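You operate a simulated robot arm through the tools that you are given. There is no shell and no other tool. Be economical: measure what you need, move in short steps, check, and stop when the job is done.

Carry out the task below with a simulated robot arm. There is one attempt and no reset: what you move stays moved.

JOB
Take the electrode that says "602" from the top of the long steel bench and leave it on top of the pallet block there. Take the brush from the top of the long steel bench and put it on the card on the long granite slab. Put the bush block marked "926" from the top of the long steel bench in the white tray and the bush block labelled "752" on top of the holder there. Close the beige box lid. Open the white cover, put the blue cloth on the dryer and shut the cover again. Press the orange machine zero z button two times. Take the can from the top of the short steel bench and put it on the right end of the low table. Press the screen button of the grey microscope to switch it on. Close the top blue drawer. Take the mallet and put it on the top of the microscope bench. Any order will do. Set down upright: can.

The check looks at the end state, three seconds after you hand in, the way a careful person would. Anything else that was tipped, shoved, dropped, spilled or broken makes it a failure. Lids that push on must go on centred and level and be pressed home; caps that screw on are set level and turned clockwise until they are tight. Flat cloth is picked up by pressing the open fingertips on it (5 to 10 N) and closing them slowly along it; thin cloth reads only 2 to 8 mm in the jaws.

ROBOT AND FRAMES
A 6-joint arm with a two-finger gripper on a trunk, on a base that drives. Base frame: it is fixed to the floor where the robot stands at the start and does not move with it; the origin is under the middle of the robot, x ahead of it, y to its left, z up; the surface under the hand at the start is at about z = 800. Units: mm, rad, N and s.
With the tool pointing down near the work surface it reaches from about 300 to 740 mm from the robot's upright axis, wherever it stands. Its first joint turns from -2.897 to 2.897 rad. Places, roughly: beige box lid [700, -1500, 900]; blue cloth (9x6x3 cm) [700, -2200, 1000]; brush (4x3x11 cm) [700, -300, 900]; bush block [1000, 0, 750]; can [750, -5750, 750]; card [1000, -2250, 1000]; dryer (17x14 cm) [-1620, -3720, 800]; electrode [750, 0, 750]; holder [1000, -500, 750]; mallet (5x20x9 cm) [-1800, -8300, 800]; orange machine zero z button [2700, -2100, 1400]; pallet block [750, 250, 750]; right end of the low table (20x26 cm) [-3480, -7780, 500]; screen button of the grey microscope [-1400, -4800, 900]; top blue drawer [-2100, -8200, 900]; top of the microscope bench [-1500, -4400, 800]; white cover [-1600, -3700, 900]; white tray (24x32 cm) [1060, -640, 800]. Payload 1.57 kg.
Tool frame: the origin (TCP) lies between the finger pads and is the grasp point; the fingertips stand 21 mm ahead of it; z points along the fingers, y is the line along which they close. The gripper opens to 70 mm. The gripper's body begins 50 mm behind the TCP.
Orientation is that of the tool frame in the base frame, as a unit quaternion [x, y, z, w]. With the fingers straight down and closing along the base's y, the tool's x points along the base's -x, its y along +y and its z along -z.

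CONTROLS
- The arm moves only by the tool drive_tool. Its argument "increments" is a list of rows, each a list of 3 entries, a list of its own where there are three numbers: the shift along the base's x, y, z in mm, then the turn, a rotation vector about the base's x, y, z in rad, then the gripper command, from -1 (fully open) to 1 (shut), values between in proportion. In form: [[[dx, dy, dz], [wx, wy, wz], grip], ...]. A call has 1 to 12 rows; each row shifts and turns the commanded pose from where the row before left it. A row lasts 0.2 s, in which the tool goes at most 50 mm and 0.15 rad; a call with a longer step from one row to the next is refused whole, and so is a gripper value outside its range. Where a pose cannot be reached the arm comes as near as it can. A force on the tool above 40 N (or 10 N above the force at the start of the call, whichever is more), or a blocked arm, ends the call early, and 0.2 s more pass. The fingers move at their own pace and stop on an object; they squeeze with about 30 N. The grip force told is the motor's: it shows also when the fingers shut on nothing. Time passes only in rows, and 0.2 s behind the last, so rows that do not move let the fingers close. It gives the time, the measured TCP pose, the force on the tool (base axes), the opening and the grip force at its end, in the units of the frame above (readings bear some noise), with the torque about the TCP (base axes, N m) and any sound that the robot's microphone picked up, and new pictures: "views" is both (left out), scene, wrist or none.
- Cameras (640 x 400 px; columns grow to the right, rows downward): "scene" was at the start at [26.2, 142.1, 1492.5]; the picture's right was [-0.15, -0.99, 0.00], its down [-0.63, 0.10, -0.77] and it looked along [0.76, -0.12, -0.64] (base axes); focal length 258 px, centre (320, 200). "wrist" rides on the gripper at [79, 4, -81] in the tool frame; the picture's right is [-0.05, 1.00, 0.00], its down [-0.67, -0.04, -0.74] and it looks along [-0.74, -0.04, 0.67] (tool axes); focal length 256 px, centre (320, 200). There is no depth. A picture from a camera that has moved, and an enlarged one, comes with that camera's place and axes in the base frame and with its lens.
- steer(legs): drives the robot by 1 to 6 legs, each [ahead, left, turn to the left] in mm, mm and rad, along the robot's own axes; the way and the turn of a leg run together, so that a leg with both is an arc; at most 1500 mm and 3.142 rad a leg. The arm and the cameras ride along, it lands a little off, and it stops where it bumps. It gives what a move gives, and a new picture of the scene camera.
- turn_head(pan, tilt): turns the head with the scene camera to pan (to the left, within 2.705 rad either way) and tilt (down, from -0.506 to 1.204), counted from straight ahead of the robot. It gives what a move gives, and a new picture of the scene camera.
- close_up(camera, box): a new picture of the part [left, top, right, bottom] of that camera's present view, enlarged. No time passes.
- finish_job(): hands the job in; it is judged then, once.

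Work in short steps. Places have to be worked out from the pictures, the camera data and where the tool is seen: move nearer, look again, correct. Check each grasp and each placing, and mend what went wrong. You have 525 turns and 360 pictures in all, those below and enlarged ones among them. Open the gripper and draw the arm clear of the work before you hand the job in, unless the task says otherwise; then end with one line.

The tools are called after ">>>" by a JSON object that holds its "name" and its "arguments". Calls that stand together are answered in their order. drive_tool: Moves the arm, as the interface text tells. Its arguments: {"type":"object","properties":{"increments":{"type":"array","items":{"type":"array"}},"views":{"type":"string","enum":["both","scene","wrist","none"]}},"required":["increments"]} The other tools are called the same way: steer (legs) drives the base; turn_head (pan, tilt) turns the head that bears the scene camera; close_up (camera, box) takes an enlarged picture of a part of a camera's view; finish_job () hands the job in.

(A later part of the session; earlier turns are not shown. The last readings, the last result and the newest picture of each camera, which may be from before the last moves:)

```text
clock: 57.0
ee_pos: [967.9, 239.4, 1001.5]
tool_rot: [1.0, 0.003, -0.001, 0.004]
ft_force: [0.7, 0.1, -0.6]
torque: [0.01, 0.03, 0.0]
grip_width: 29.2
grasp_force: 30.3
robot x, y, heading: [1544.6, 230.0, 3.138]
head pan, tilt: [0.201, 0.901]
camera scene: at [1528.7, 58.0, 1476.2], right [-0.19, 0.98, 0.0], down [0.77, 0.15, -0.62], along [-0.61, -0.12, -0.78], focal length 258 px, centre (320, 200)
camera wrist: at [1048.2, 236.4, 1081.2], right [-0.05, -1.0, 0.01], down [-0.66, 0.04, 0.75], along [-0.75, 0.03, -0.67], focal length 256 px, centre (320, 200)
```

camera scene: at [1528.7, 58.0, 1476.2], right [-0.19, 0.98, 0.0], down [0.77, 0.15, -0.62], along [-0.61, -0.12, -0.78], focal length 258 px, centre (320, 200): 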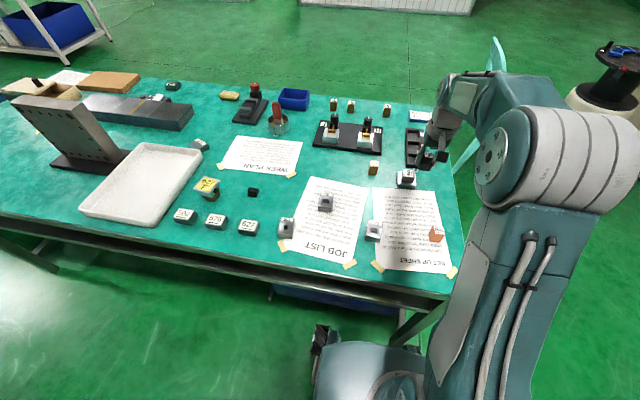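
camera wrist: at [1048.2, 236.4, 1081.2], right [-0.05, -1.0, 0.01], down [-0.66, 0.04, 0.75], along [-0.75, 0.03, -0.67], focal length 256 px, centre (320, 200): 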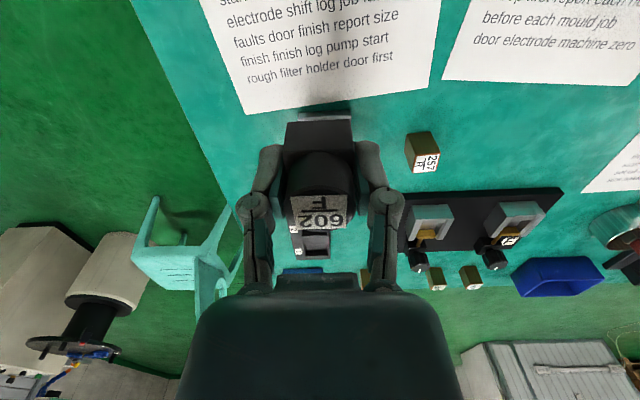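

The held electrode hides the pallet. I shift the hand sideways to see it.

>>> {"name": "drive_tool", "arguments": {"increments": [[[10, -35, 0], [0, 0, 0], 1], [[10, -40, 0], [0, 0, 0], 1], [[10, -35, 0], [0, 0, 0], 1], [[0, 0, 0], [0, 0, 0], 1]], "views": "wrist"}}

>>> {"name": "close_up", "arguments": {"camera": "wrist", "box": [130, 80, 290, 200]}}

>>> {"name": "close_up", "arguments": {"camera": "scene", "box": [360, 130, 480, 210]}}

```text
clock: 58.0
ee_pos: [999.1, 128.9, 1000.1]
tool_rot: [1.0, 0.002, -0.001, 0.005]
ft_force: [1.1, 0.1, -0.3]
torque: [-0.02, 0.0, 0.01]
grip_width: 29.3
grasp_force: 29.6
robot x, y, heading: [1543.2, 227.5, 3.133]
head pan, tilt: [0.201, 0.901]
camera wrist: at [1078.1, 125.4, 1081.2], right [-0.05, -1.0, 0.01], down [-0.66, 0.04, 0.75], along [-0.75, 0.03, -0.67], focal length 256 px, centre (320, 200)
```

wrist: 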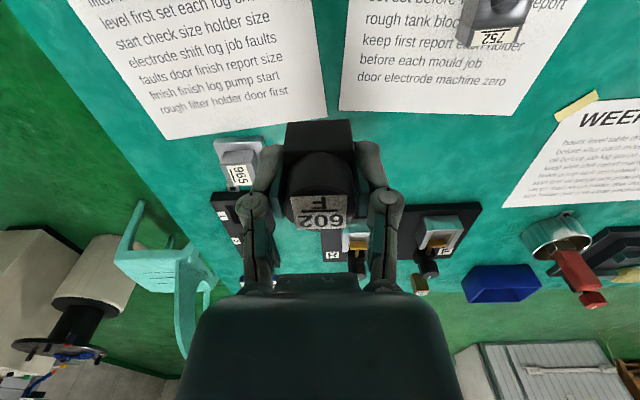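

```text
3.33 times, centred on (210, 140) of wrist
camera zoom: at [1078.1, 125.4, 1081.2], right [-0.05, -1.0, 0.01], down [-0.66, 0.04, 0.75], along [-0.75, 0.03, -0.67], focal length 853 px, centre (687, 400)
```

zoom: 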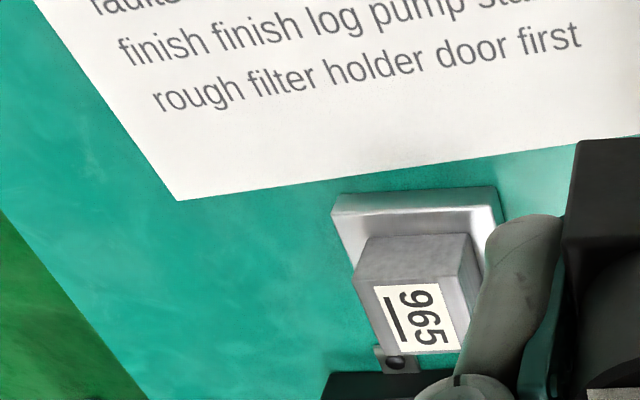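

```text
5.00 times, centred on (420, 170) of scene
camera zoom: at [1528.7, 56.7, 1476.2], right [-0.19, 0.98, 0.0], down [0.77, 0.15, -0.62], along [-0.61, -0.12, -0.78], focal length 1289 px, centre (-180, 350)
```

zoom: 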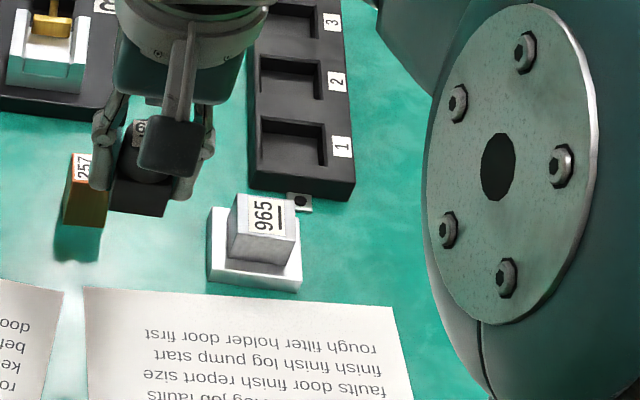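

The pallet block's top centre is about (860, 235), z about 842, yawed about 0.1. I move above it with the matching yaw.

>>> {"name": "drive_tool", "arguments": {"increments": [[[-20, 16, 0], [0, 0, 0.05], 1], [[-30, 24, -10], [0, 0, 0.05], 1], [[-33, 25, -20], [0, 0, 0], 1], [[-33, 25, -25], [0, 0, 0], 1], [[-22, 16, -25], [0, 0, 0], 1], [[0, 0, 0], [0, 0, 0], 1]], "views": "both"}}

>>> {"name": "close_up", "arguments": {"camera": "scene", "box": [360, 130, 480, 210]}}

```text
clock: 59.4
ee_pos: [856.0, 234.9, 916.9]
tool_rot: [0.999, 0.053, -0.001, 0.004]
ft_force: [-0.2, -0.3, -0.8]
torque: [0.02, 0.02, -0.02]
grip_width: 28.9
grasp_force: 29.9
robot x, y, heading: [1544.5, 227.8, 3.138]
head pan, tilt: [0.201, 0.901]
camera scene: at [1528.0, 58.0, 1476.4], right [-0.19, 0.98, 0.0], down [0.77, 0.15, -0.62], along [-0.61, -0.12, -0.78], focal length 258 px, centre (320, 200)
camera wrist: at [936.3, 240.1, 998.7], right [0.05, -1.0, 0.01], down [-0.67, -0.03, 0.75], along [-0.74, -0.05, -0.67], focal length 256 px, centre (320, 200)
```

scene: 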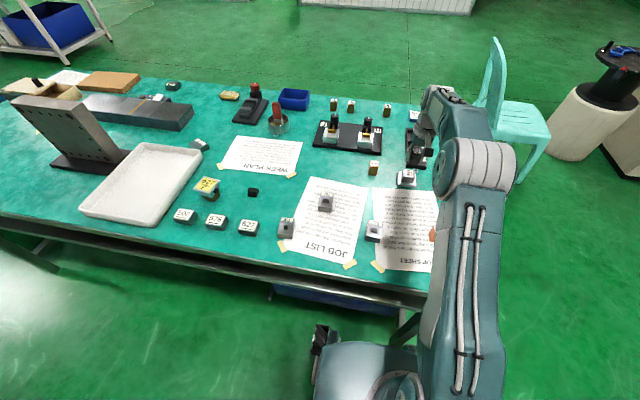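
wrist: 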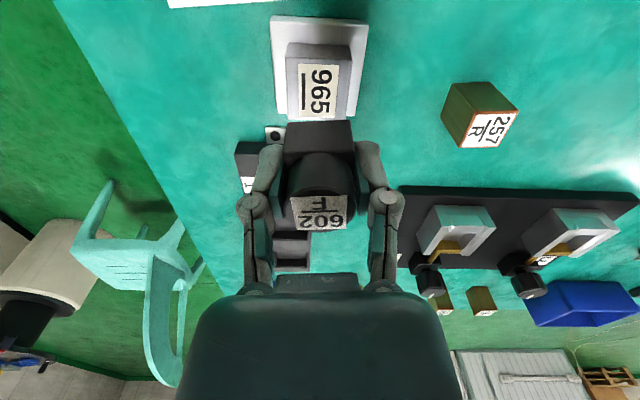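

```text
5.00 times, centred on (420, 170) of scene
camera zoom: at [1528.0, 58.0, 1476.4], right [-0.19, 0.98, 0.0], down [0.77, 0.15, -0.62], along [-0.61, -0.12, -0.78], focal length 1289 px, centre (-180, 350)
```

zoom: 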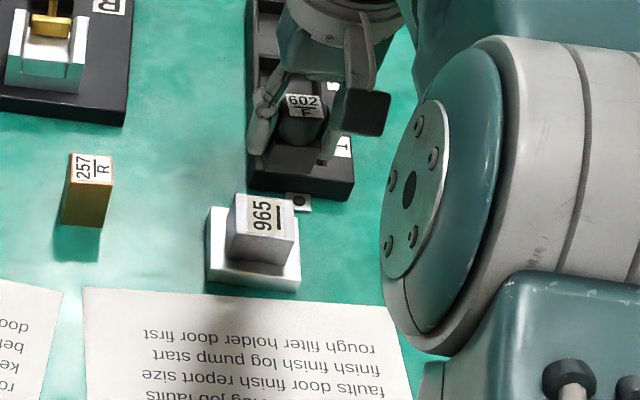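

The top centre is at about (866, 235.5, 847). I correct by 9 mm in x and lower until near contact.

>>> {"name": "drive_tool", "arguments": {"increments": [[[9, 0, -5], [0, 0, 0], 1], [[0, 0, -12], [0, 0, 0], 1], [[0, 0, -12], [0, 0, 0], 1], [[0, 0, -6], [0, 0, 0], 1], [[0, 0, 0], [0, 0, 0], 1]], "views": "scene"}}

>>> {"name": "close_up", "arguments": {"camera": "scene", "box": [360, 130, 480, 210]}}

>>> {"name": "close_up", "arguments": {"camera": "wrist", "box": [240, 20, 400, 240]}}

```text
clock: 60.6
ee_pos: [868.0, 234.3, 883.4]
tool_rot: [0.999, 0.053, -0.001, 0.004]
ft_force: [0.3, 0.4, 0.9]
torque: [-0.03, -0.01, 0.03]
grip_width: 29.3
grasp_force: 29.9
robot x, y, heading: [1545.4, 225.7, 3.135]
head pan, tilt: [0.201, 0.901]
camera scene: at [1528.1, 57.6, 1476.4], right [-0.19, 0.98, 0.0], down [0.77, 0.15, -0.62], along [-0.61, -0.12, -0.78], focal length 258 px, centre (320, 200)
```

scene: 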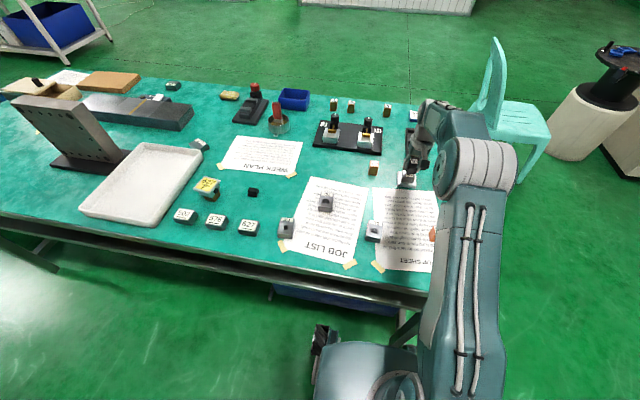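

```text
5.00 times, centred on (420, 170) of scene
camera zoom: at [1528.1, 57.6, 1476.4], right [-0.19, 0.98, 0.0], down [0.77, 0.15, -0.62], along [-0.61, -0.12, -0.78], focal length 1289 px, centre (-180, 350)
```

zoom: 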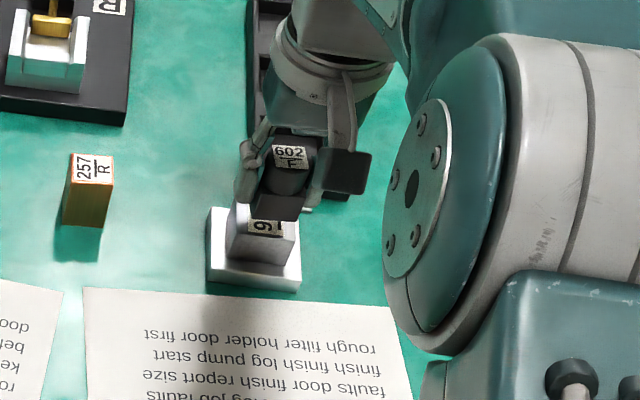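

```text
1.82 times, centred on (320, 130) of wrist
camera zoom: at [947.0, 240.1, 965.0], right [0.05, -1.0, 0.01], down [-0.67, -0.03, 0.75], along [-0.74, -0.04, -0.67], focal length 465 px, centre (320, 327)
```

zoom: 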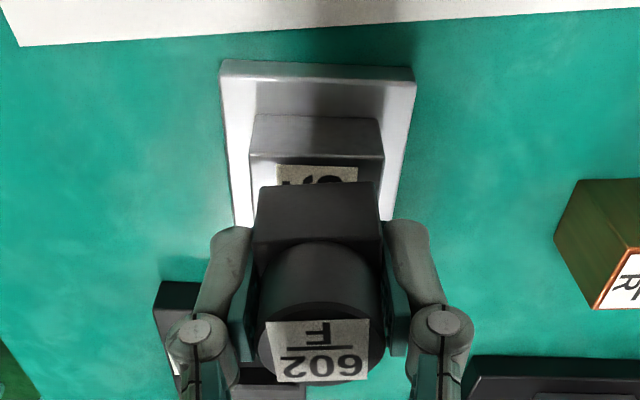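

Alignment looks right. I lower in small steps to find contact.

>>> {"name": "drive_tool", "arguments": {"increments": [[[-1, -1, -4], [0, 0, 0], 1], [[0, 0, -3], [0, 0, 0], 1], [[0, 0, -2], [0, 0, 0], 1], [[0, 0, -2], [0, 0, 0], 1], [[0, 0, 0], [0, 0, 0], 1]], "views": "none"}}

```text
clock: 61.8
ee_pos: [866.7, 234.0, 872.1]
tool_rot: [0.999, 0.053, 0.0, 0.005]
ft_force: [0.8, 0.1, 0.5]
torque: [0.0, -0.03, -0.01]
grip_width: 29.1
grasp_force: 30.4
robot x, y, heading: [1548.2, 226.2, 3.138]
head pan, tilt: [0.201, 0.901]
```

>>> {"name": "drive_tool", "arguments": {"increments": [[[0, 0, -2], [0, 0, 0], 1], [[0, 0, -1.5], [0, 0, 0], 1], [[0, 0, -1.5], [0, 0, 0], 1], [[0, 0, 0], [0, 0, 0], 1]], "views": "none"}}

>>> {"name": "close_up", "arguments": {"camera": "wrist", "box": [240, 20, 400, 240]}}

```text
clock: 62.8
ee_pos: [866.9, 234.1, 869.8]
tool_rot: [0.999, 0.053, 0.0, 0.004]
ft_force: [0.6, -0.7, -1.5]
torque: [-0.01, -0.01, 0.0]
grip_width: 28.9
grasp_force: 29.8
robot x, y, heading: [1548.3, 226.2, 3.135]
head pan, tilt: [0.201, 0.901]
```

```text
1.82 times, centred on (320, 130) of wrist
camera zoom: at [946.9, 238.9, 949.4], right [0.05, -1.0, 0.01], down [-0.67, -0.03, 0.75], along [-0.74, -0.04, -0.67], focal length 465 px, centre (320, 327)
```

zoom: 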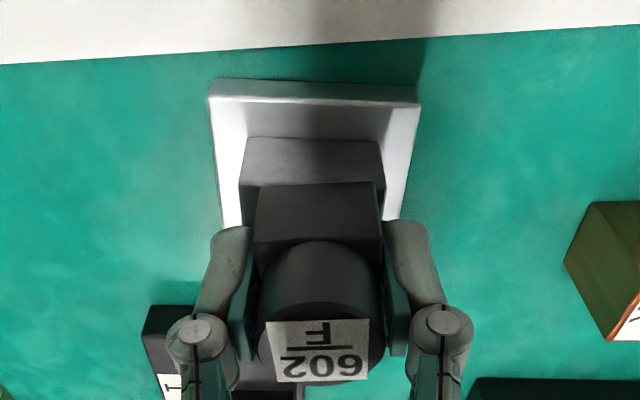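

No contact yet; continuing in small steps.

>>> {"name": "drive_tool", "arguments": {"increments": [[[-3, 1, -1.5], [0, 0, 0], 1], [[0, 0, -1.5], [0, 0, 0], 1], [[0, 0, -1.5], [0, 0, 0], 1], [[0, 0, 0], [0, 0, 0], 1]], "views": "none"}}

```text
clock: 63.8
ee_pos: [863.3, 234.6, 867.0]
tool_rot: [0.999, 0.053, -0.003, 0.005]
ft_force: [1.7, -0.9, 17.9]
torque: [0.08, -0.2, 0.01]
grip_width: 29.4
grasp_force: 30.1
robot x, y, heading: [1543.0, 222.1, 3.135]
head pan, tilt: [0.201, 0.901]
```

Contact at z about 867. I relieve slightly, open gently to 46 mm and raise.

>>> {"name": "drive_tool", "arguments": {"increments": [[[0, 0, 2], [0, 0, 0], 1], [[0, 0, 0], [0, 0, 0], 0.1], [[0, 0, 0], [0, 0, 0], -0.3], [[0, 0, 0], [0, 0, 0], -0.3], [[0, 0, 8], [0, 0, 0], -0.3], [[0, 0, 20], [0, 0, 0], -0.3], [[0, 0, 40], [0, 0, 0], -0.3], [[40, 0, 25], [0, 0, 0], -0.3], [[45, 0, 20], [0, 0, 0], -0.3]], "views": "both"}}

>>> {"name": "close_up", "arguments": {"camera": "scene", "box": [360, 130, 480, 210]}}

```text
clock: 65.8
ee_pos: [950.6, 234.3, 980.1]
tool_rot: [0.999, 0.052, -0.001, 0.005]
ft_force: [0.0, -0.1, -1.4]
torque: [-0.01, 0.01, -0.01]
grip_width: 45.5
grasp_force: 0.1
robot x, y, heading: [1543.0, 225.4, 3.136]
head pan, tilt: [0.201, 0.901]
camera scene: at [1528.5, 57.6, 1476.4], right [-0.19, 0.98, 0.0], down [0.77, 0.15, -0.62], along [-0.61, -0.12, -0.78], focal length 258 px, centre (320, 200)
camera wrist: at [1030.9, 240.3, 1061.6], right [0.05, -1.0, 0.01], down [-0.67, -0.03, 0.75], along [-0.74, -0.05, -0.67], focal length 256 px, centre (320, 200)
```

scene: 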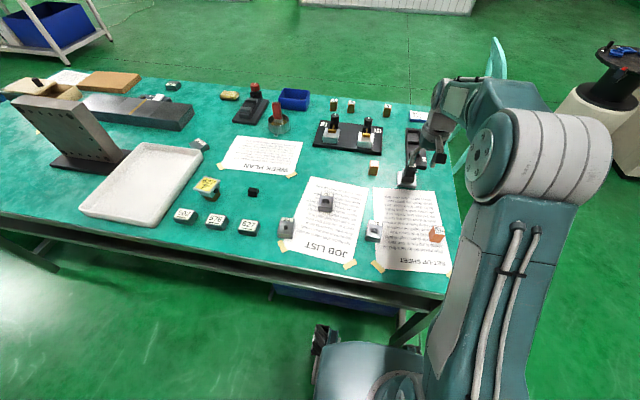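
wrist: 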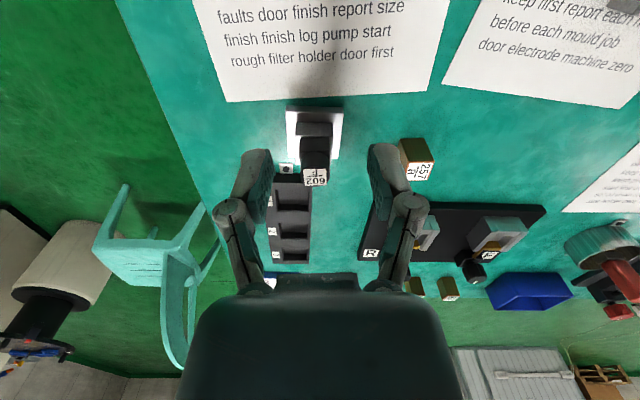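

```text
5.00 times, centred on (420, 170) of scene
camera zoom: at [1528.5, 57.6, 1476.4], right [-0.19, 0.98, 0.0], down [0.77, 0.15, -0.62], along [-0.61, -0.12, -0.78], focal length 1289 px, centre (-180, 350)
```

zoom: 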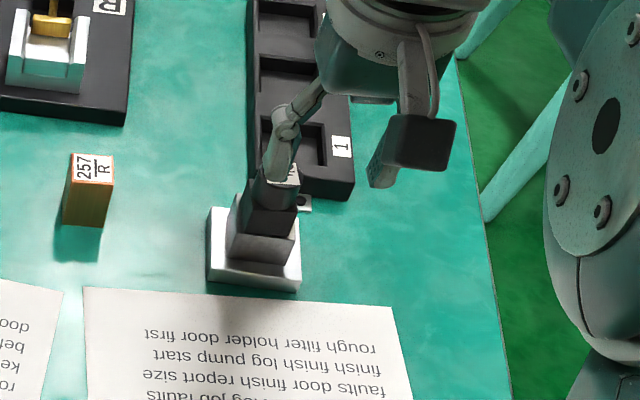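

Check from the wrist that it stands level and well on top.

>>> {"name": "close_up", "arguments": {"camera": "wrist", "box": [260, 90, 370, 200]}}

```text
3.64 times, centred on (315, 145) of wrist
camera zoom: at [1030.9, 240.3, 1061.6], right [0.05, -1.0, 0.01], down [-0.67, -0.03, 0.75], along [-0.74, -0.05, -0.67], focal length 931 px, centre (338, 400)
```

zoom: 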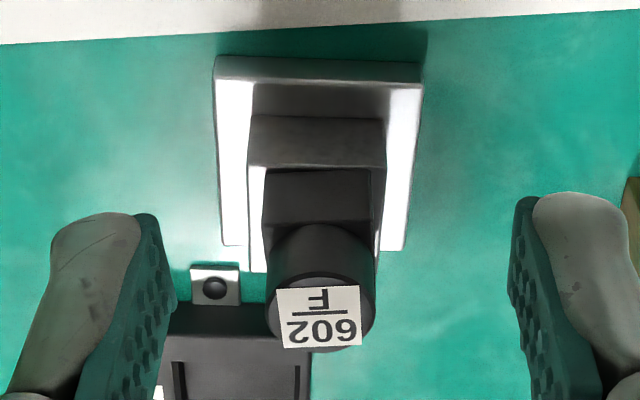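

602 stands on the pallet block. Now I shift the robot 500 mm along the bench so blocks, tray and holder are all in reach.

>>> {"name": "steer", "arguments": {"legs": [[0, 500, 0]]}}

>>> {"name": "drive_tool", "arguments": {"increments": [[[40, 20, 0], [0, 0, -0.1], -1], [[45, 20, 0], [0, 0, 0], -1], [[45, 20, 0], [0, 0, 0], -1], [[45, 20, -10], [0, 0, 0], -1], [[40, 25, -10], [0, 0, 0], -1], [[40, 25, 0], [0, 0, 0], -1], [[0, 20, 0], [0, 0, 0], -1]], "views": "wrist"}}

```text
clock: 68.8
ee_pos: [946.3, -270.8, 980.4]
tool_rot: [0.999, 0.053, 0.0, 0.005]
ft_force: [0.4, -0.7, 0.5]
torque: [0.0, -0.03, 0.01]
grip_width: 45.8
grasp_force: 0.0
robot x, y, heading: [1543.9, -274.1, 3.139]
head pan, tilt: [0.201, 0.901]
camera scene: at [1525.1, -447.7, 1475.6], right [-0.19, 0.98, 0.0], down [0.77, 0.15, -0.62], along [-0.61, -0.12, -0.78], focal length 258 px, centre (320, 200)
```

scene: 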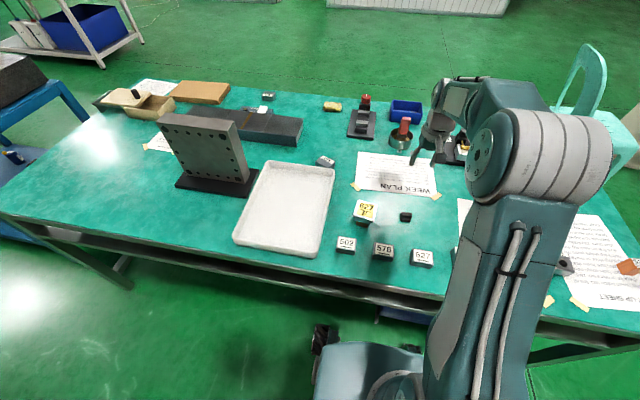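

```text
refused: row 4 steps farther than a row can; nothing moved
```

I redo the move in smaller steps.

>>> {"name": "drive_tool", "arguments": {"increments": [[[40, 20, 0], [0, 0, -0.1], -1], [[40, 20, 0], [0, 0, 0], -1], [[40, 20, 0], [0, 0, 0], -1], [[40, 20, -5], [0, 0, 0], -1], [[40, 20, -5], [0, 0, 0], -1], [[40, 22, -5], [0, 0, 0], -1], [[40, 22, -5], [0, 0, 0], -1], [[0, 0, 0], [0, 0, 0], -1]], "views": "wrist"}}

```text
clock: 70.6
ee_pos: [1230.0, -126.8, 962.2]
tool_rot: [1.0, 0.002, -0.001, 0.005]
ft_force: [-0.5, 1.0, -0.7]
torque: [0.02, 0.03, 0.02]
grip_width: 69.8
grasp_force: 0.1
robot x, y, heading: [1542.9, -278.8, 3.136]
head pan, tilt: [0.201, 0.901]
camera wrist: at [1310.8, -129.2, 1043.1], right [-0.05, -1.0, 0.01], down [-0.66, 0.04, 0.75], along [-0.75, 0.03, -0.66], focal length 256 px, centre (320, 200)
```

wrist: 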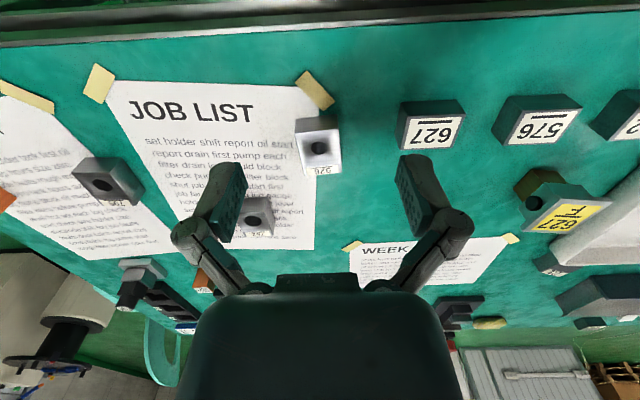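

>>> {"name": "close_up", "arguments": {"camera": "wrist", "box": [200, 90, 400, 240]}}

>>> {"name": "close_up", "arguments": {"camera": "wrist", "box": [480, 130, 640, 260]}}

```text
2.67 times, centred on (300, 165) of wrist
camera zoom: at [1310.8, -129.2, 1043.1], right [-0.05, -1.0, 0.01], down [-0.66, 0.04, 0.75], along [-0.75, 0.03, -0.66], focal length 683 px, centre (373, 293)
```

zoom: 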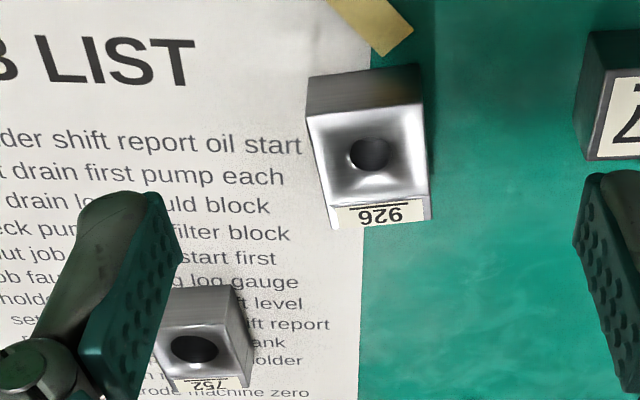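

```text
3.08 times, centred on (560, 195) of wrist
camera zoom: at [1310.8, -129.2, 1043.1], right [-0.05, -1.0, 0.01], down [-0.66, 0.04, 0.75], along [-0.75, 0.03, -0.66], focal length 788 px, centre (-418, 215)
```

zoom: 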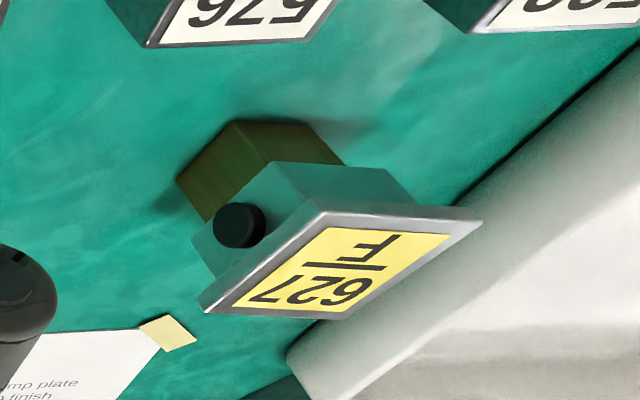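

926 is at about (1139, -121), about 43 mm wide across y. I move above it and check.

>>> {"name": "drive_tool", "arguments": {"increments": [[[-30, 2, -10], [0, 0, 0.035], -1], [[-31, 2, -20], [0, 0, 0], -1], [[-30, 1, -30], [0, 0, 0], -1], [[0, 0, -20], [0, 0, 0], -1], [[0, 0, 0], [0, 0, 0], -1]], "views": "wrist"}}

```text
clock: 71.8
ee_pos: [1136.8, -121.4, 881.1]
tool_rot: [1.0, 0.02, -0.001, 0.004]
ft_force: [0.4, -0.5, 0.1]
torque: [-0.02, -0.01, 0.03]
grip_width: 69.8
grasp_force: 0.0
robot x, y, heading: [1541.9, -275.9, 3.135]
head pan, tilt: [0.201, 0.901]
camera wrist: at [1216.3, -121.9, 961.4], right [-0.01, -1.0, 0.01], down [-0.67, 0.01, 0.75], along [-0.75, 0.0, -0.67], focal length 256 px, centre (320, 200)
```

wrist: 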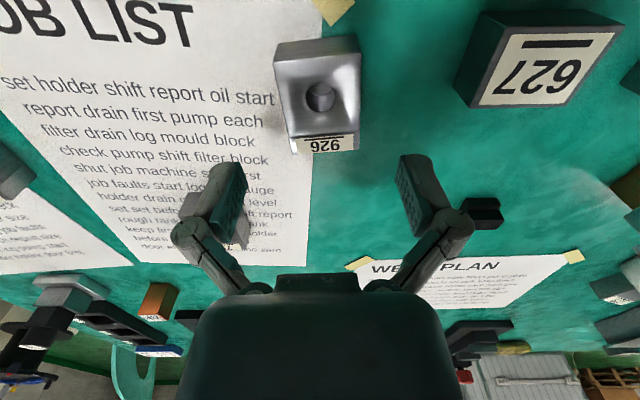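

Good. I go down around it and close.

>>> {"name": "drive_tool", "arguments": {"increments": [[[4, -1, -18], [0, 0, 0], -1], [[0, 0, -18], [0, 0, 0], -1], [[0, 0, -16], [0, 0, 0], -1], [[0, 0, 0], [0, 0, 0], 1], [[0, 0, 0], [0, 0, 0], 1], [[0, 0, 0], [0, 0, 0], 1], [[0, 0, 3], [0, 0, 0], 1], [[0, 0, 4], [0, 0, 0], 1], [[0, 0, 6], [0, 0, 0], 1], [[0, 0, 8], [0, 0, 0], 1]], "views": "wrist"}}

```text
clock: 74.0
ee_pos: [1140.3, -121.9, 849.5]
tool_rot: [1.0, 0.02, -0.001, 0.004]
ft_force: [0.7, 0.4, -4.6]
torque: [0.01, 0.0, 0.03]
grip_width: 43.8
grasp_force: 29.2
robot x, y, heading: [1540.2, -277.5, 3.137]
head pan, tilt: [0.201, 0.901]
camera wrist: at [1221.2, -121.9, 931.2], right [-0.01, -1.0, 0.01], down [-0.67, 0.02, 0.75], along [-0.75, 0.0, -0.67], focal length 256 px, centre (320, 200)
```

wrist: 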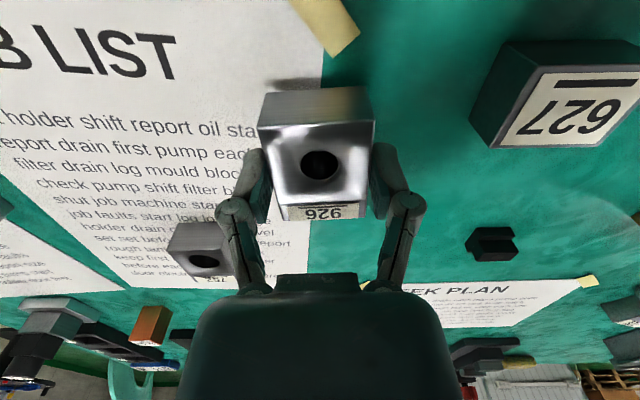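

926 is held (4.6 N). I lift gently and carry it toward the tray.

>>> {"name": "drive_tool", "arguments": {"increments": [[[0, 0, 10], [0, 0, 0], 1], [[0, 0, 15], [0, 0, 0], 1], [[0, 0, 20], [0, 0, 0], 1], [[0, -5, 20], [0, 0, 0], 1], [[0, -15, 20], [0, 0, 0], 1], [[-5, -25, 10], [0, 0, 0], 1], [[-8, -35, 0], [0, 0, 0], 1], [[-8, -40, 0], [0, 0, 0], 1], [[-8, -40, 0], [0, 0, 0], 1], [[-8, -40, 0], [0, 0, 0], 1], [[-8, -40, 0], [0, 0, 0], 1], [[-8, -40, 0], [0, 0, 0], 1]], "views": "none"}}

>>> {"name": "drive_tool", "arguments": {"increments": [[[-8, -40, 0], [0, 0, 0], 1], [[-8, -40, 0], [0, 0, 0], 1], [[-8, -40, 0], [0, 0, 0], 1], [[-5, -40, 0], [0, 0, 0], 1], [[0, -40, 0], [0, 0, 0], 1], [[0, -25, 0], [0, 0, 0], 1], [[0, -12, 0], [0, 0, 0], 1], [[0, 0, 0], [0, 0, 0], 1]], "views": "both"}}

```text
clock: 76.6
ee_pos: [1087.6, -402.0, 946.9]
tool_rot: [1.0, 0.019, -0.001, 0.004]
ft_force: [0.3, -0.4, -5.2]
torque: [0.02, 0.0, -0.01]
grip_width: 43.9
grasp_force: 30.1
robot x, y, heading: [1540.5, -278.6, 3.133]
head pan, tilt: [0.201, 0.901]
```

```text
clock: 78.4
ee_pos: [1058.5, -640.3, 944.8]
tool_rot: [1.0, 0.019, -0.001, 0.004]
ft_force: [0.1, -0.5, -5.3]
torque: [0.01, -0.01, 0.03]
grip_width: 43.7
grasp_force: 30.4
robot x, y, heading: [1539.4, -278.6, 3.135]
head pan, tilt: [0.201, 0.901]
camera scene: at [1525.2, -449.9, 1475.3], right [-0.19, 0.98, 0.0], down [0.77, 0.15, -0.62], along [-0.61, -0.12, -0.78], focal length 258 px, centre (320, 200)
camera wrist: at [1139.8, -639.8, 1024.8], right [-0.01, -1.0, 0.01], down [-0.67, 0.01, 0.75], along [-0.75, 0.0, -0.67], focal length 256 px, centre (320, 200)
```

scene: 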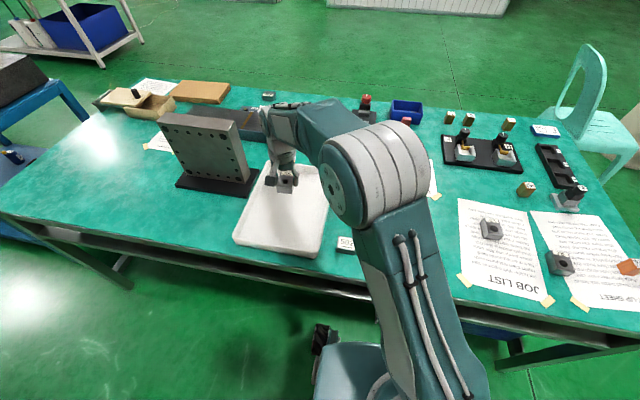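
wrist: 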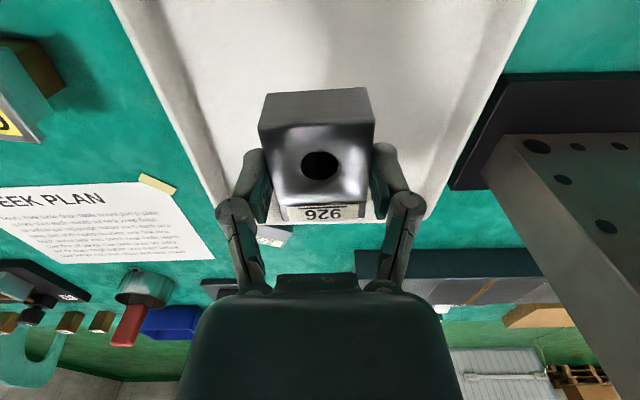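

Over the tray. I lower it.

>>> {"name": "drive_tool", "arguments": {"increments": [[[5, 0, -15], [0, 0, 0], 1], [[5, 0, -25], [0, 0, 0], 1], [[0, 0, -25], [0, 0, 0], 1], [[0, 0, -20], [0, 0, 0], 1], [[0, 0, -10], [0, 0, 0], 1], [[0, 0, -5], [0, 0, 0], 1], [[0, 0, -3], [0, 0, 0], 1], [[0, 0, -3], [0, 0, 0], 1], [[0, 0, -2], [0, 0, 0], 1], [[0, 0, 0], [0, 0, 0], 1]], "views": "none"}}

```text
clock: 80.6
ee_pos: [1069.0, -639.1, 836.5]
tool_rot: [1.0, 0.02, -0.002, 0.004]
ft_force: [-0.1, -0.2, -4.4]
torque: [0.03, 0.0, 0.0]
grip_width: 43.9
grasp_force: 30.1
robot x, y, heading: [1543.0, -279.1, 3.135]
head pan, tilt: [0.201, 0.901]
```

>>> {"name": "drive_tool", "arguments": {"increments": [[[0, 0, -2], [0, 0, 0], 1], [[0, 0, -2], [0, 0, 0], 1], [[0, 0, -1.5], [0, 0, 0], 1], [[0, 0, -1.5], [0, 0, 0], 1], [[0, 0, 0], [0, 0, 0], 1]], "views": "none"}}

```text
clock: 81.8
ee_pos: [1068.4, -638.5, 830.9]
tool_rot: [1.0, 0.02, -0.003, 0.004]
ft_force: [-4.3, 2.2, 17.4]
torque: [0.05, 0.14, 0.03]
grip_width: 43.9
grasp_force: 30.0
robot x, y, heading: [1544.1, -275.3, 3.137]
head pan, tilt: [0.201, 0.901]
```

Contact at z about 831. I release, raise and look.

>>> {"name": "drive_tool", "arguments": {"increments": [[[0, 0, 1.5], [0, 0, 0], 1], [[0, 0, 0], [0, 0, 0], -0.5], [[0, 0, 0], [0, 0, 0], -1], [[0, 0, 8], [0, 0, 0], -1], [[0, 0, 25], [0, 0, 0], -1], [[0, 0, 40], [0, 0, 0], -1], [[20, 20, 35], [0, 0, 0], -1], [[20, 35, 20], [0, 0, 0], -1], [[20, 40, 0], [0, 0, 0], -1], [[20, 40, 0], [0, 0, 0], -1]], "views": "wrist"}}

```text
clock: 84.0
ee_pos: [1150.7, -504.7, 961.0]
tool_rot: [1.0, 0.021, -0.002, 0.005]
ft_force: [-0.4, -0.6, 0.5]
torque: [-0.03, 0.0, -0.01]
grip_width: 69.9
grasp_force: 0.0
robot x, y, heading: [1542.0, -279.5, 3.136]
head pan, tilt: [0.201, 0.901]
camera wrist: at [1231.3, -504.2, 1042.5], right [-0.01, -1.0, 0.01], down [-0.67, 0.01, 0.75], along [-0.75, 0.0, -0.67], focal length 256 px, centre (320, 200)
```

wrist: 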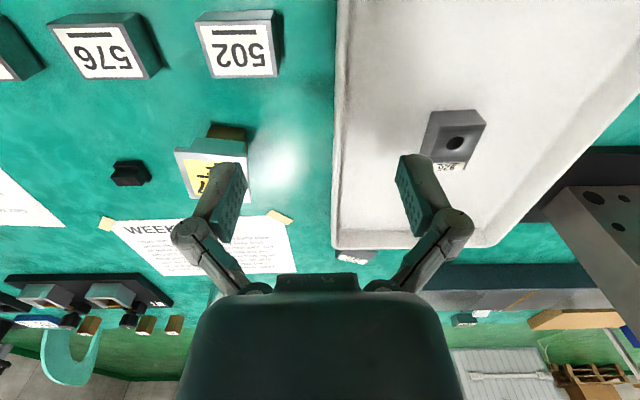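

926 lies in the tray. On the way to 752 I stop to measure the holder.

>>> {"name": "drive_tool", "arguments": {"increments": [[[0, 35, 0], [0, 0, 0], -1], [[0, 40, 0], [0, 0, 0], -1], [[0, 40, 0], [0, 0, 0], -1], [[0, 0, 0], [0, 0, 0], -1]], "views": "wrist"}}

>>> {"name": "close_up", "arguments": {"camera": "wrist", "box": [230, 90, 420, 220]}}

>>> {"name": "close_up", "arguments": {"camera": "scene", "box": [310, 170, 450, 280]}}

```text
clock: 85.0
ee_pos: [1150.1, -389.8, 962.4]
tool_rot: [1.0, 0.022, -0.002, 0.004]
ft_force: [0.5, 0.5, 0.2]
torque: [-0.03, 0.01, -0.04]
grip_width: 70.1
grasp_force: 0.1
robot x, y, heading: [1541.5, -278.5, 3.139]
head pan, tilt: [0.201, 0.901]
camera wrist: at [1230.2, -390.6, 1041.7], right [-0.01, -1.0, 0.01], down [-0.67, 0.01, 0.75], along [-0.75, 0.0, -0.67], focal length 256 px, centre (320, 200)
```

wrist: 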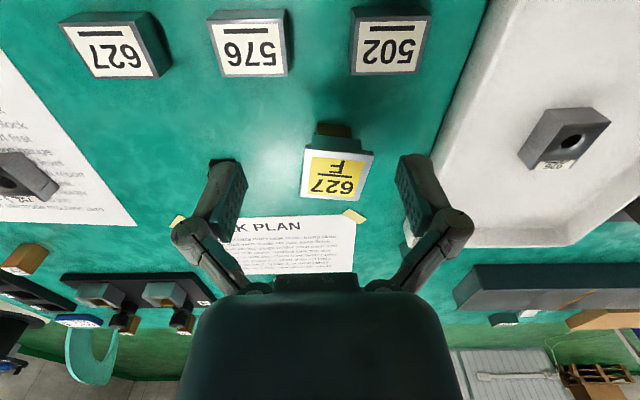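

```text
3.08 times, centred on (325, 155) of wrist
camera zoom: at [1230.2, -390.6, 1041.7], right [-0.01, -1.0, 0.01], down [-0.67, 0.01, 0.75], along [-0.75, 0.0, -0.67], focal length 788 px, centre (305, 338)
```

zoom: 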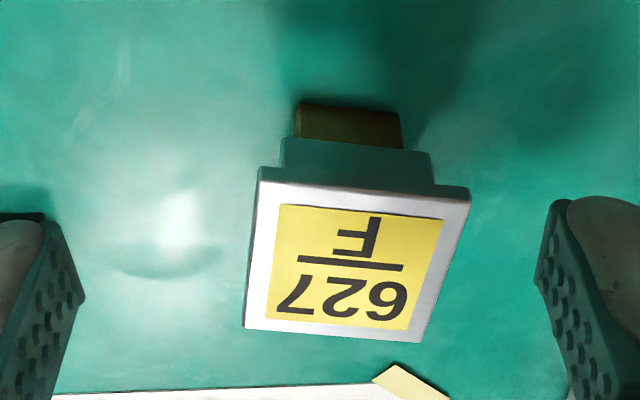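

```text
3.64 times, centred on (380, 225) of scene
camera zoom: at [1526.0, -448.4, 1475.6], right [-0.19, 0.98, 0.0], down [0.77, 0.15, -0.62], along [-0.61, -0.12, -0.78], focal length 937 px, centre (102, 109)
```

zoom: 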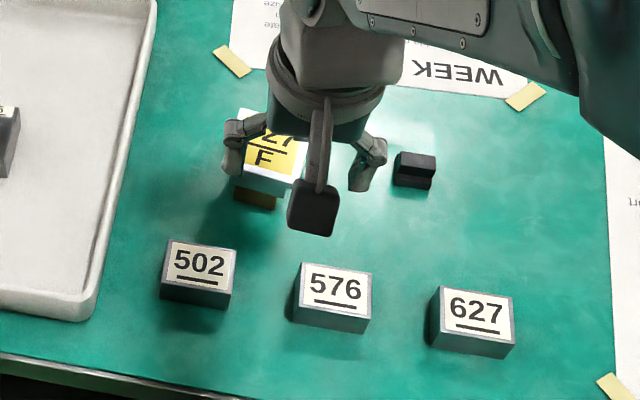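

The holder's plate is about 59 x 60 mm, centred at (1064, -404), top z about 863, yaw about -0.1. Next I go to 752.

>>> {"name": "drive_tool", "arguments": {"increments": [[[0, 35, 0], [0, 0, 0], -1], [[-4, 42, 0], [0, 0, 0], -1], [[-4, 42, 0], [0, 0, 0], -1], [[-4, 42, 0], [0, 0, 0], -1], [[-4, 42, -5], [0, 0, 0], -1], [[-4, 42, -5], [0, 0, 0], -1], [[-4, 42, -5], [0, 0, 0], -1], [[-4, 42, -5], [0, 0, 0], -1], [[-4, 35, -5], [0, 0, 0], -1], [[0, 0, 0], [0, 0, 0], -1]], "views": "wrist"}}

>>> {"name": "close_up", "arguments": {"camera": "wrist", "box": [230, 90, 420, 220]}}

```text
clock: 87.2
ee_pos: [1115.8, -22.7, 933.1]
tool_rot: [1.0, 0.02, -0.002, 0.004]
ft_force: [-0.6, -0.4, -0.5]
torque: [0.02, -0.01, 0.02]
grip_width: 70.1
grasp_force: 0.0
robot x, y, heading: [1542.2, -278.6, 3.133]
head pan, tilt: [0.201, 0.901]
camera wrist: at [1196.7, -22.3, 1015.1], right [-0.01, -1.0, 0.01], down [-0.67, 0.02, 0.75], along [-0.75, 0.0, -0.67], focal length 256 px, centre (320, 200)
```

wrist: 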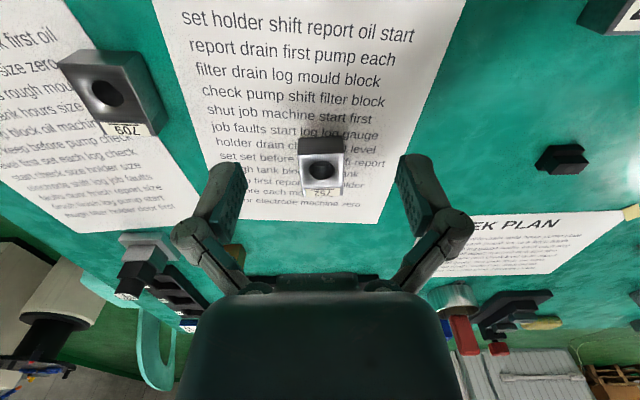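

```text
3.08 times, centred on (325, 155) of wrist
camera zoom: at [1196.7, -22.3, 1015.1], right [-0.01, -1.0, 0.01], down [-0.67, 0.02, 0.75], along [-0.75, 0.0, -0.67], focal length 788 px, centre (305, 338)
```

zoom: 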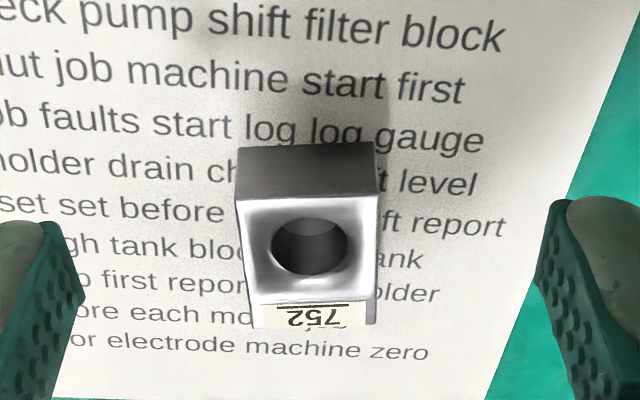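

752 is at about (1022, -25), same yaw as the tool. I go down, grip and lift slightly.

>>> {"name": "drive_tool", "arguments": {"increments": [[[-30, -1, -15], [0, 0, 0], -1], [[-34, -1, -15], [0, 0, 0], -1], [[-30, 0, -20], [0, 0, 0], -1], [[0, 0, -25], [0, 0, 0], -1], [[0, 0, -18], [0, 0, 0], -1], [[0, 0, -13], [0, 0, 0], -1], [[0, 0, 0], [0, 0, 0], 1], [[0, 0, 0], [0, 0, 0], 1], [[0, 0, 0], [0, 0, 0], 1], [[0, 0, 3], [0, 0, 0], 1], [[0, 0, 5], [0, 0, 0], 1], [[0, 0, 8], [0, 0, 0], 1]], "views": "wrist"}}

```text
clock: 89.8
ee_pos: [1024.5, -25.5, 844.1]
tool_rot: [1.0, 0.02, 0.0, 0.005]
ft_force: [-0.2, -0.3, -4.8]
torque: [0.01, -0.03, -0.03]
grip_width: 43.6
grasp_force: 30.0
robot x, y, heading: [1543.2, -277.2, 3.134]
head pan, tilt: [0.201, 0.901]
camera wrist: at [1103.8, -26.0, 925.0], right [-0.01, -1.0, 0.01], down [-0.67, 0.02, 0.75], along [-0.75, 0.0, -0.67], focal length 256 px, centre (320, 200)
```

wrist: 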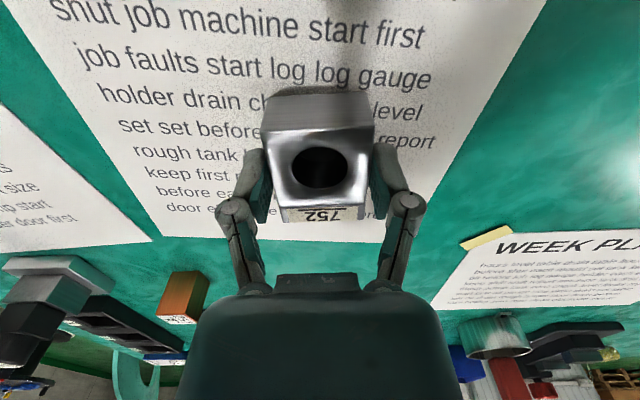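

Held. I lift gently and carry it above the holder, turning to match its yaw.

>>> {"name": "drive_tool", "arguments": {"increments": [[[0, 0, 10], [0, 0, 0], 1], [[0, 0, 18], [0, 0, 0], 1], [[0, 0, 22], [0, 0, 0], 1], [[0, -5, 24], [0, 0, 0], 1], [[3, -15, 18], [0, 0, 0], 1], [[5, -28, 8], [0, 0, 0], 1], [[5, -38, 0], [0, 0, 0], 1], [[5, -40, 0], [0, 0, 0], 1], [[5, -40, 0], [0, 0, 0], 1], [[5, -40, 0], [0, 0, 0], 1], [[5, -40, 0], [0, 0, -0.05], 1], [[5, -40, 0], [0, 0, -0.05], 1]], "views": "none"}}

>>> {"name": "drive_tool", "arguments": {"increments": [[[3, -38, 0], [0, 0, -0.04], 1], [[1, -30, 0], [0, 0, 0], 1], [[0, -17, 0], [0, 0, 0], 1], [[0, -8, 0], [0, 0, 0], 1], [[0, 0, 0], [0, 0, 0], 1]], "views": "both"}}

```text
clock: 92.4
ee_pos: [1060.8, -312.5, 944.9]
tool_rot: [1.0, -0.029, -0.001, 0.003]
ft_force: [1.1, -0.4, -5.0]
torque: [-0.02, -0.03, -0.02]
grip_width: 43.7
grasp_force: 30.2
robot x, y, heading: [1544.4, -279.1, 3.135]
head pan, tilt: [0.201, 0.901]
```

```text
clock: 93.6
ee_pos: [1063.3, -404.9, 944.0]
tool_rot: [0.999, -0.05, -0.003, 0.005]
ft_force: [0.0, 0.0, -4.7]
torque: [0.0, 0.01, -0.01]
grip_width: 43.8
grasp_force: 31.0
robot x, y, heading: [1547.1, -277.7, 3.138]
head pan, tilt: [0.201, 0.901]
camera scene: at [1525.4, -448.2, 1475.5], right [-0.19, 0.98, 0.0], down [0.77, 0.15, -0.62], along [-0.61, -0.12, -0.78], focal length 258 px, centre (320, 200)
camera wrist: at [1144.2, -417.0, 1025.8], right [-0.15, -0.99, 0.01], down [-0.66, 0.11, 0.75], along [-0.74, 0.11, -0.67], focal length 256 px, centre (320, 200)
```

scene: 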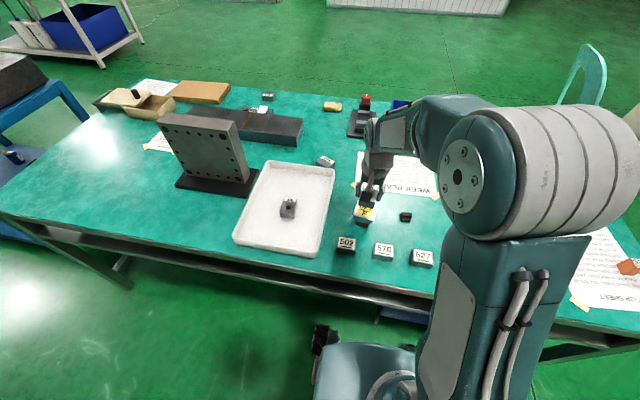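
wrist: 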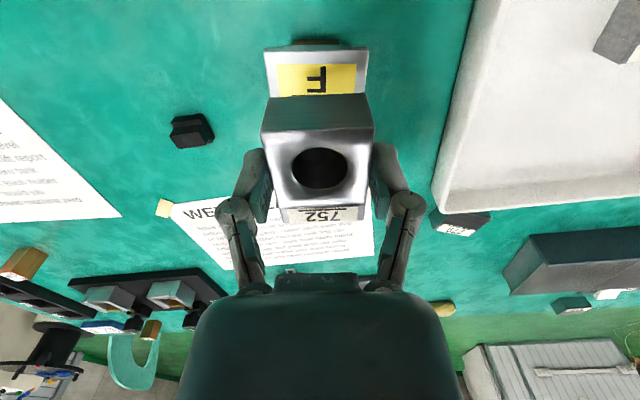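

Aligned. I lower to just above the plate.

>>> {"name": "drive_tool", "arguments": {"increments": [[[2, 0, -10], [0, 0, 0], 1], [[0, 0, -18], [0, 0, 0], 1], [[0, 0, -12], [0, 0, 0], 1], [[0, 0, -6], [0, 0, 0], 1], [[0, 0, -4], [0, 0, 0], 1], [[0, 0, -2], [0, 0, 0], 1], [[0, 0, -2], [0, 0, 0], 1], [[0, 0, 0], [0, 0, 0], 1]], "views": "wrist"}}

```text
clock: 95.4
ee_pos: [1066.8, -405.6, 891.5]
tool_rot: [0.999, -0.05, -0.004, 0.004]
ft_force: [-3.4, -1.3, 17.5]
torque: [0.0, 0.17, 0.03]
grip_width: 44.1
grasp_force: 30.2
robot x, y, heading: [1542.9, -278.9, 3.137]
head pan, tilt: [0.201, 0.901]
camera wrist: at [1146.3, -417.5, 971.6], right [-0.15, -0.99, 0.01], down [-0.65, 0.11, 0.75], along [-0.74, 0.11, -0.66], focal length 256 px, centre (320, 200)
```

wrist: 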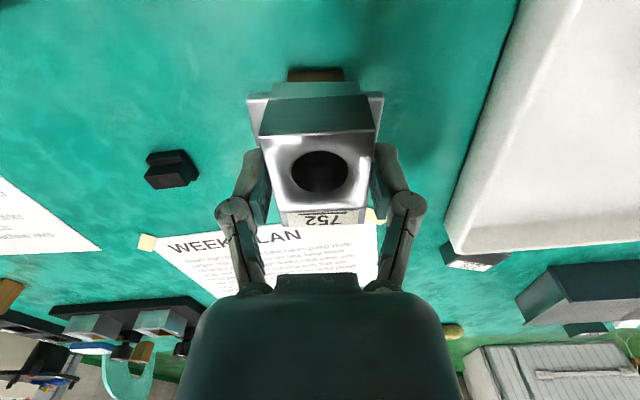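

Contact, centred. I relieve, release and rise.

>>> {"name": "drive_tool", "arguments": {"increments": [[[0, 0, 1.5], [0, 0, 0], 1], [[0, 0, 0], [0, 0, 0], -0.4], [[0, 0, 0], [0, 0, 0], -0.8], [[0, 0, 0], [0, 0, 0], -1], [[0, 0, 8], [0, 0, 0], -1], [[0, 0, 20], [0, 0, 0], -1], [[10, 0, 35], [0, 0, 0], -1], [[35, 0, 25], [0, 0, 0], -1], [[40, 0, 0], [0, 0, 0], -1]], "views": "both"}}

>>> {"name": "close_up", "arguments": {"camera": "wrist", "box": [240, 90, 420, 220]}}

```text
clock: 97.4
ee_pos: [1152.6, -404.4, 978.8]
tool_rot: [0.999, -0.05, -0.002, 0.004]
ft_force: [-0.7, 0.3, -0.9]
torque: [0.02, -0.01, -0.02]
grip_width: 69.9
grasp_force: 0.1
robot x, y, heading: [1544.6, -278.7, 3.138]
head pan, tilt: [0.201, 0.901]
camera scene: at [1526.1, -447.8, 1475.6], right [-0.19, 0.98, 0.0], down [0.77, 0.15, -0.62], along [-0.61, -0.12, -0.78], focal length 258 px, centre (320, 200)
camera wrist: at [1231.3, -416.6, 1059.0], right [-0.15, -0.99, 0.01], down [-0.66, 0.11, 0.75], along [-0.74, 0.11, -0.67], focal length 256 px, centre (320, 200)
```

scene: 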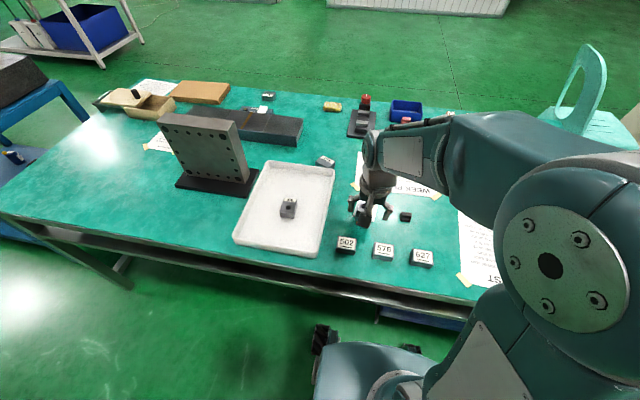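
wrist: 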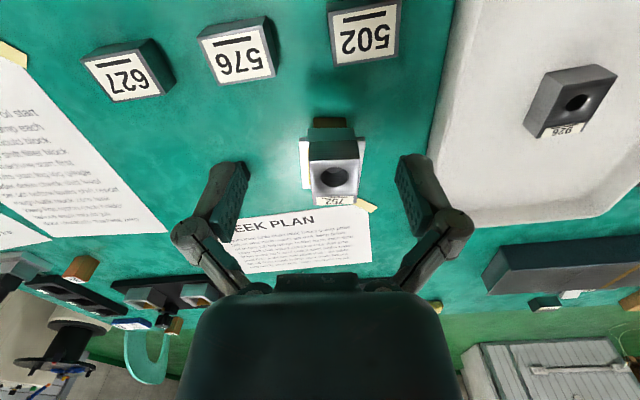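

```text
3.08 times, centred on (330, 155) of wrist
camera zoom: at [1231.3, -416.6, 1059.0], right [-0.15, -0.99, 0.01], down [-0.66, 0.11, 0.75], along [-0.74, 0.11, -0.67], focal length 788 px, centre (289, 338)
```

zoom: 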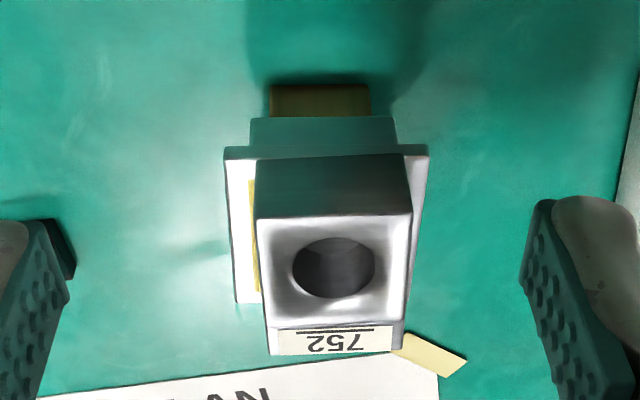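

752 sits well on the holder. Next is the machine button; I look toward it with the head.

>>> {"name": "turn_head", "arguments": {"pan": 2.1, "tilt": 0.3}}

```text
clock: 99.3
ee_pos: [1152.0, -406.0, 977.2]
tool_rot: [0.999, -0.049, 0.0, 0.003]
ft_force: [0.2, 0.1, 0.4]
torque: [-0.01, 0.05, -0.03]
grip_width: 69.9
grasp_force: 0.0
robot x, y, heading: [1538.9, -280.0, 3.135]
head pan, tilt: [2.1, 0.3]
camera scene: at [1646.8, -514.2, 1527.9], right [-0.87, -0.5, 0.0], down [-0.15, 0.26, -0.96], along [0.48, -0.83, -0.3], focal length 258 px, centre (320, 200)
```

scene: 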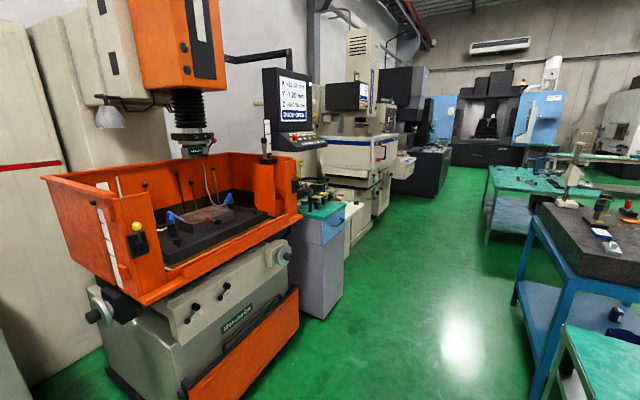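

>>> {"name": "close_up", "arguments": {"camera": "scene", "box": [240, 55, 350, 165]}}

```text
3.64 times, centred on (295, 110) of scene
camera zoom: at [1646.8, -514.2, 1527.9], right [-0.87, -0.5, 0.0], down [-0.15, 0.26, -0.96], along [0.48, -0.83, -0.3], focal length 937 px, centre (411, 527)
```

zoom: 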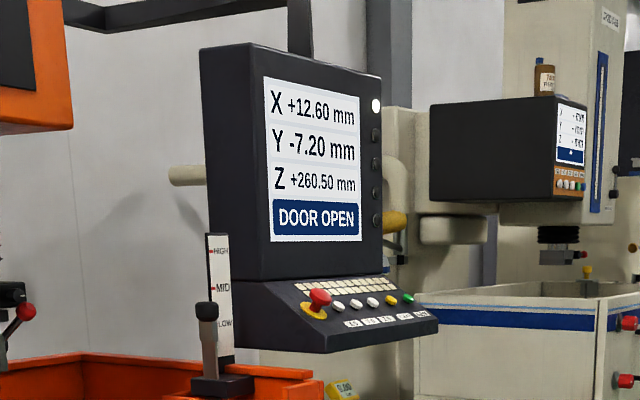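

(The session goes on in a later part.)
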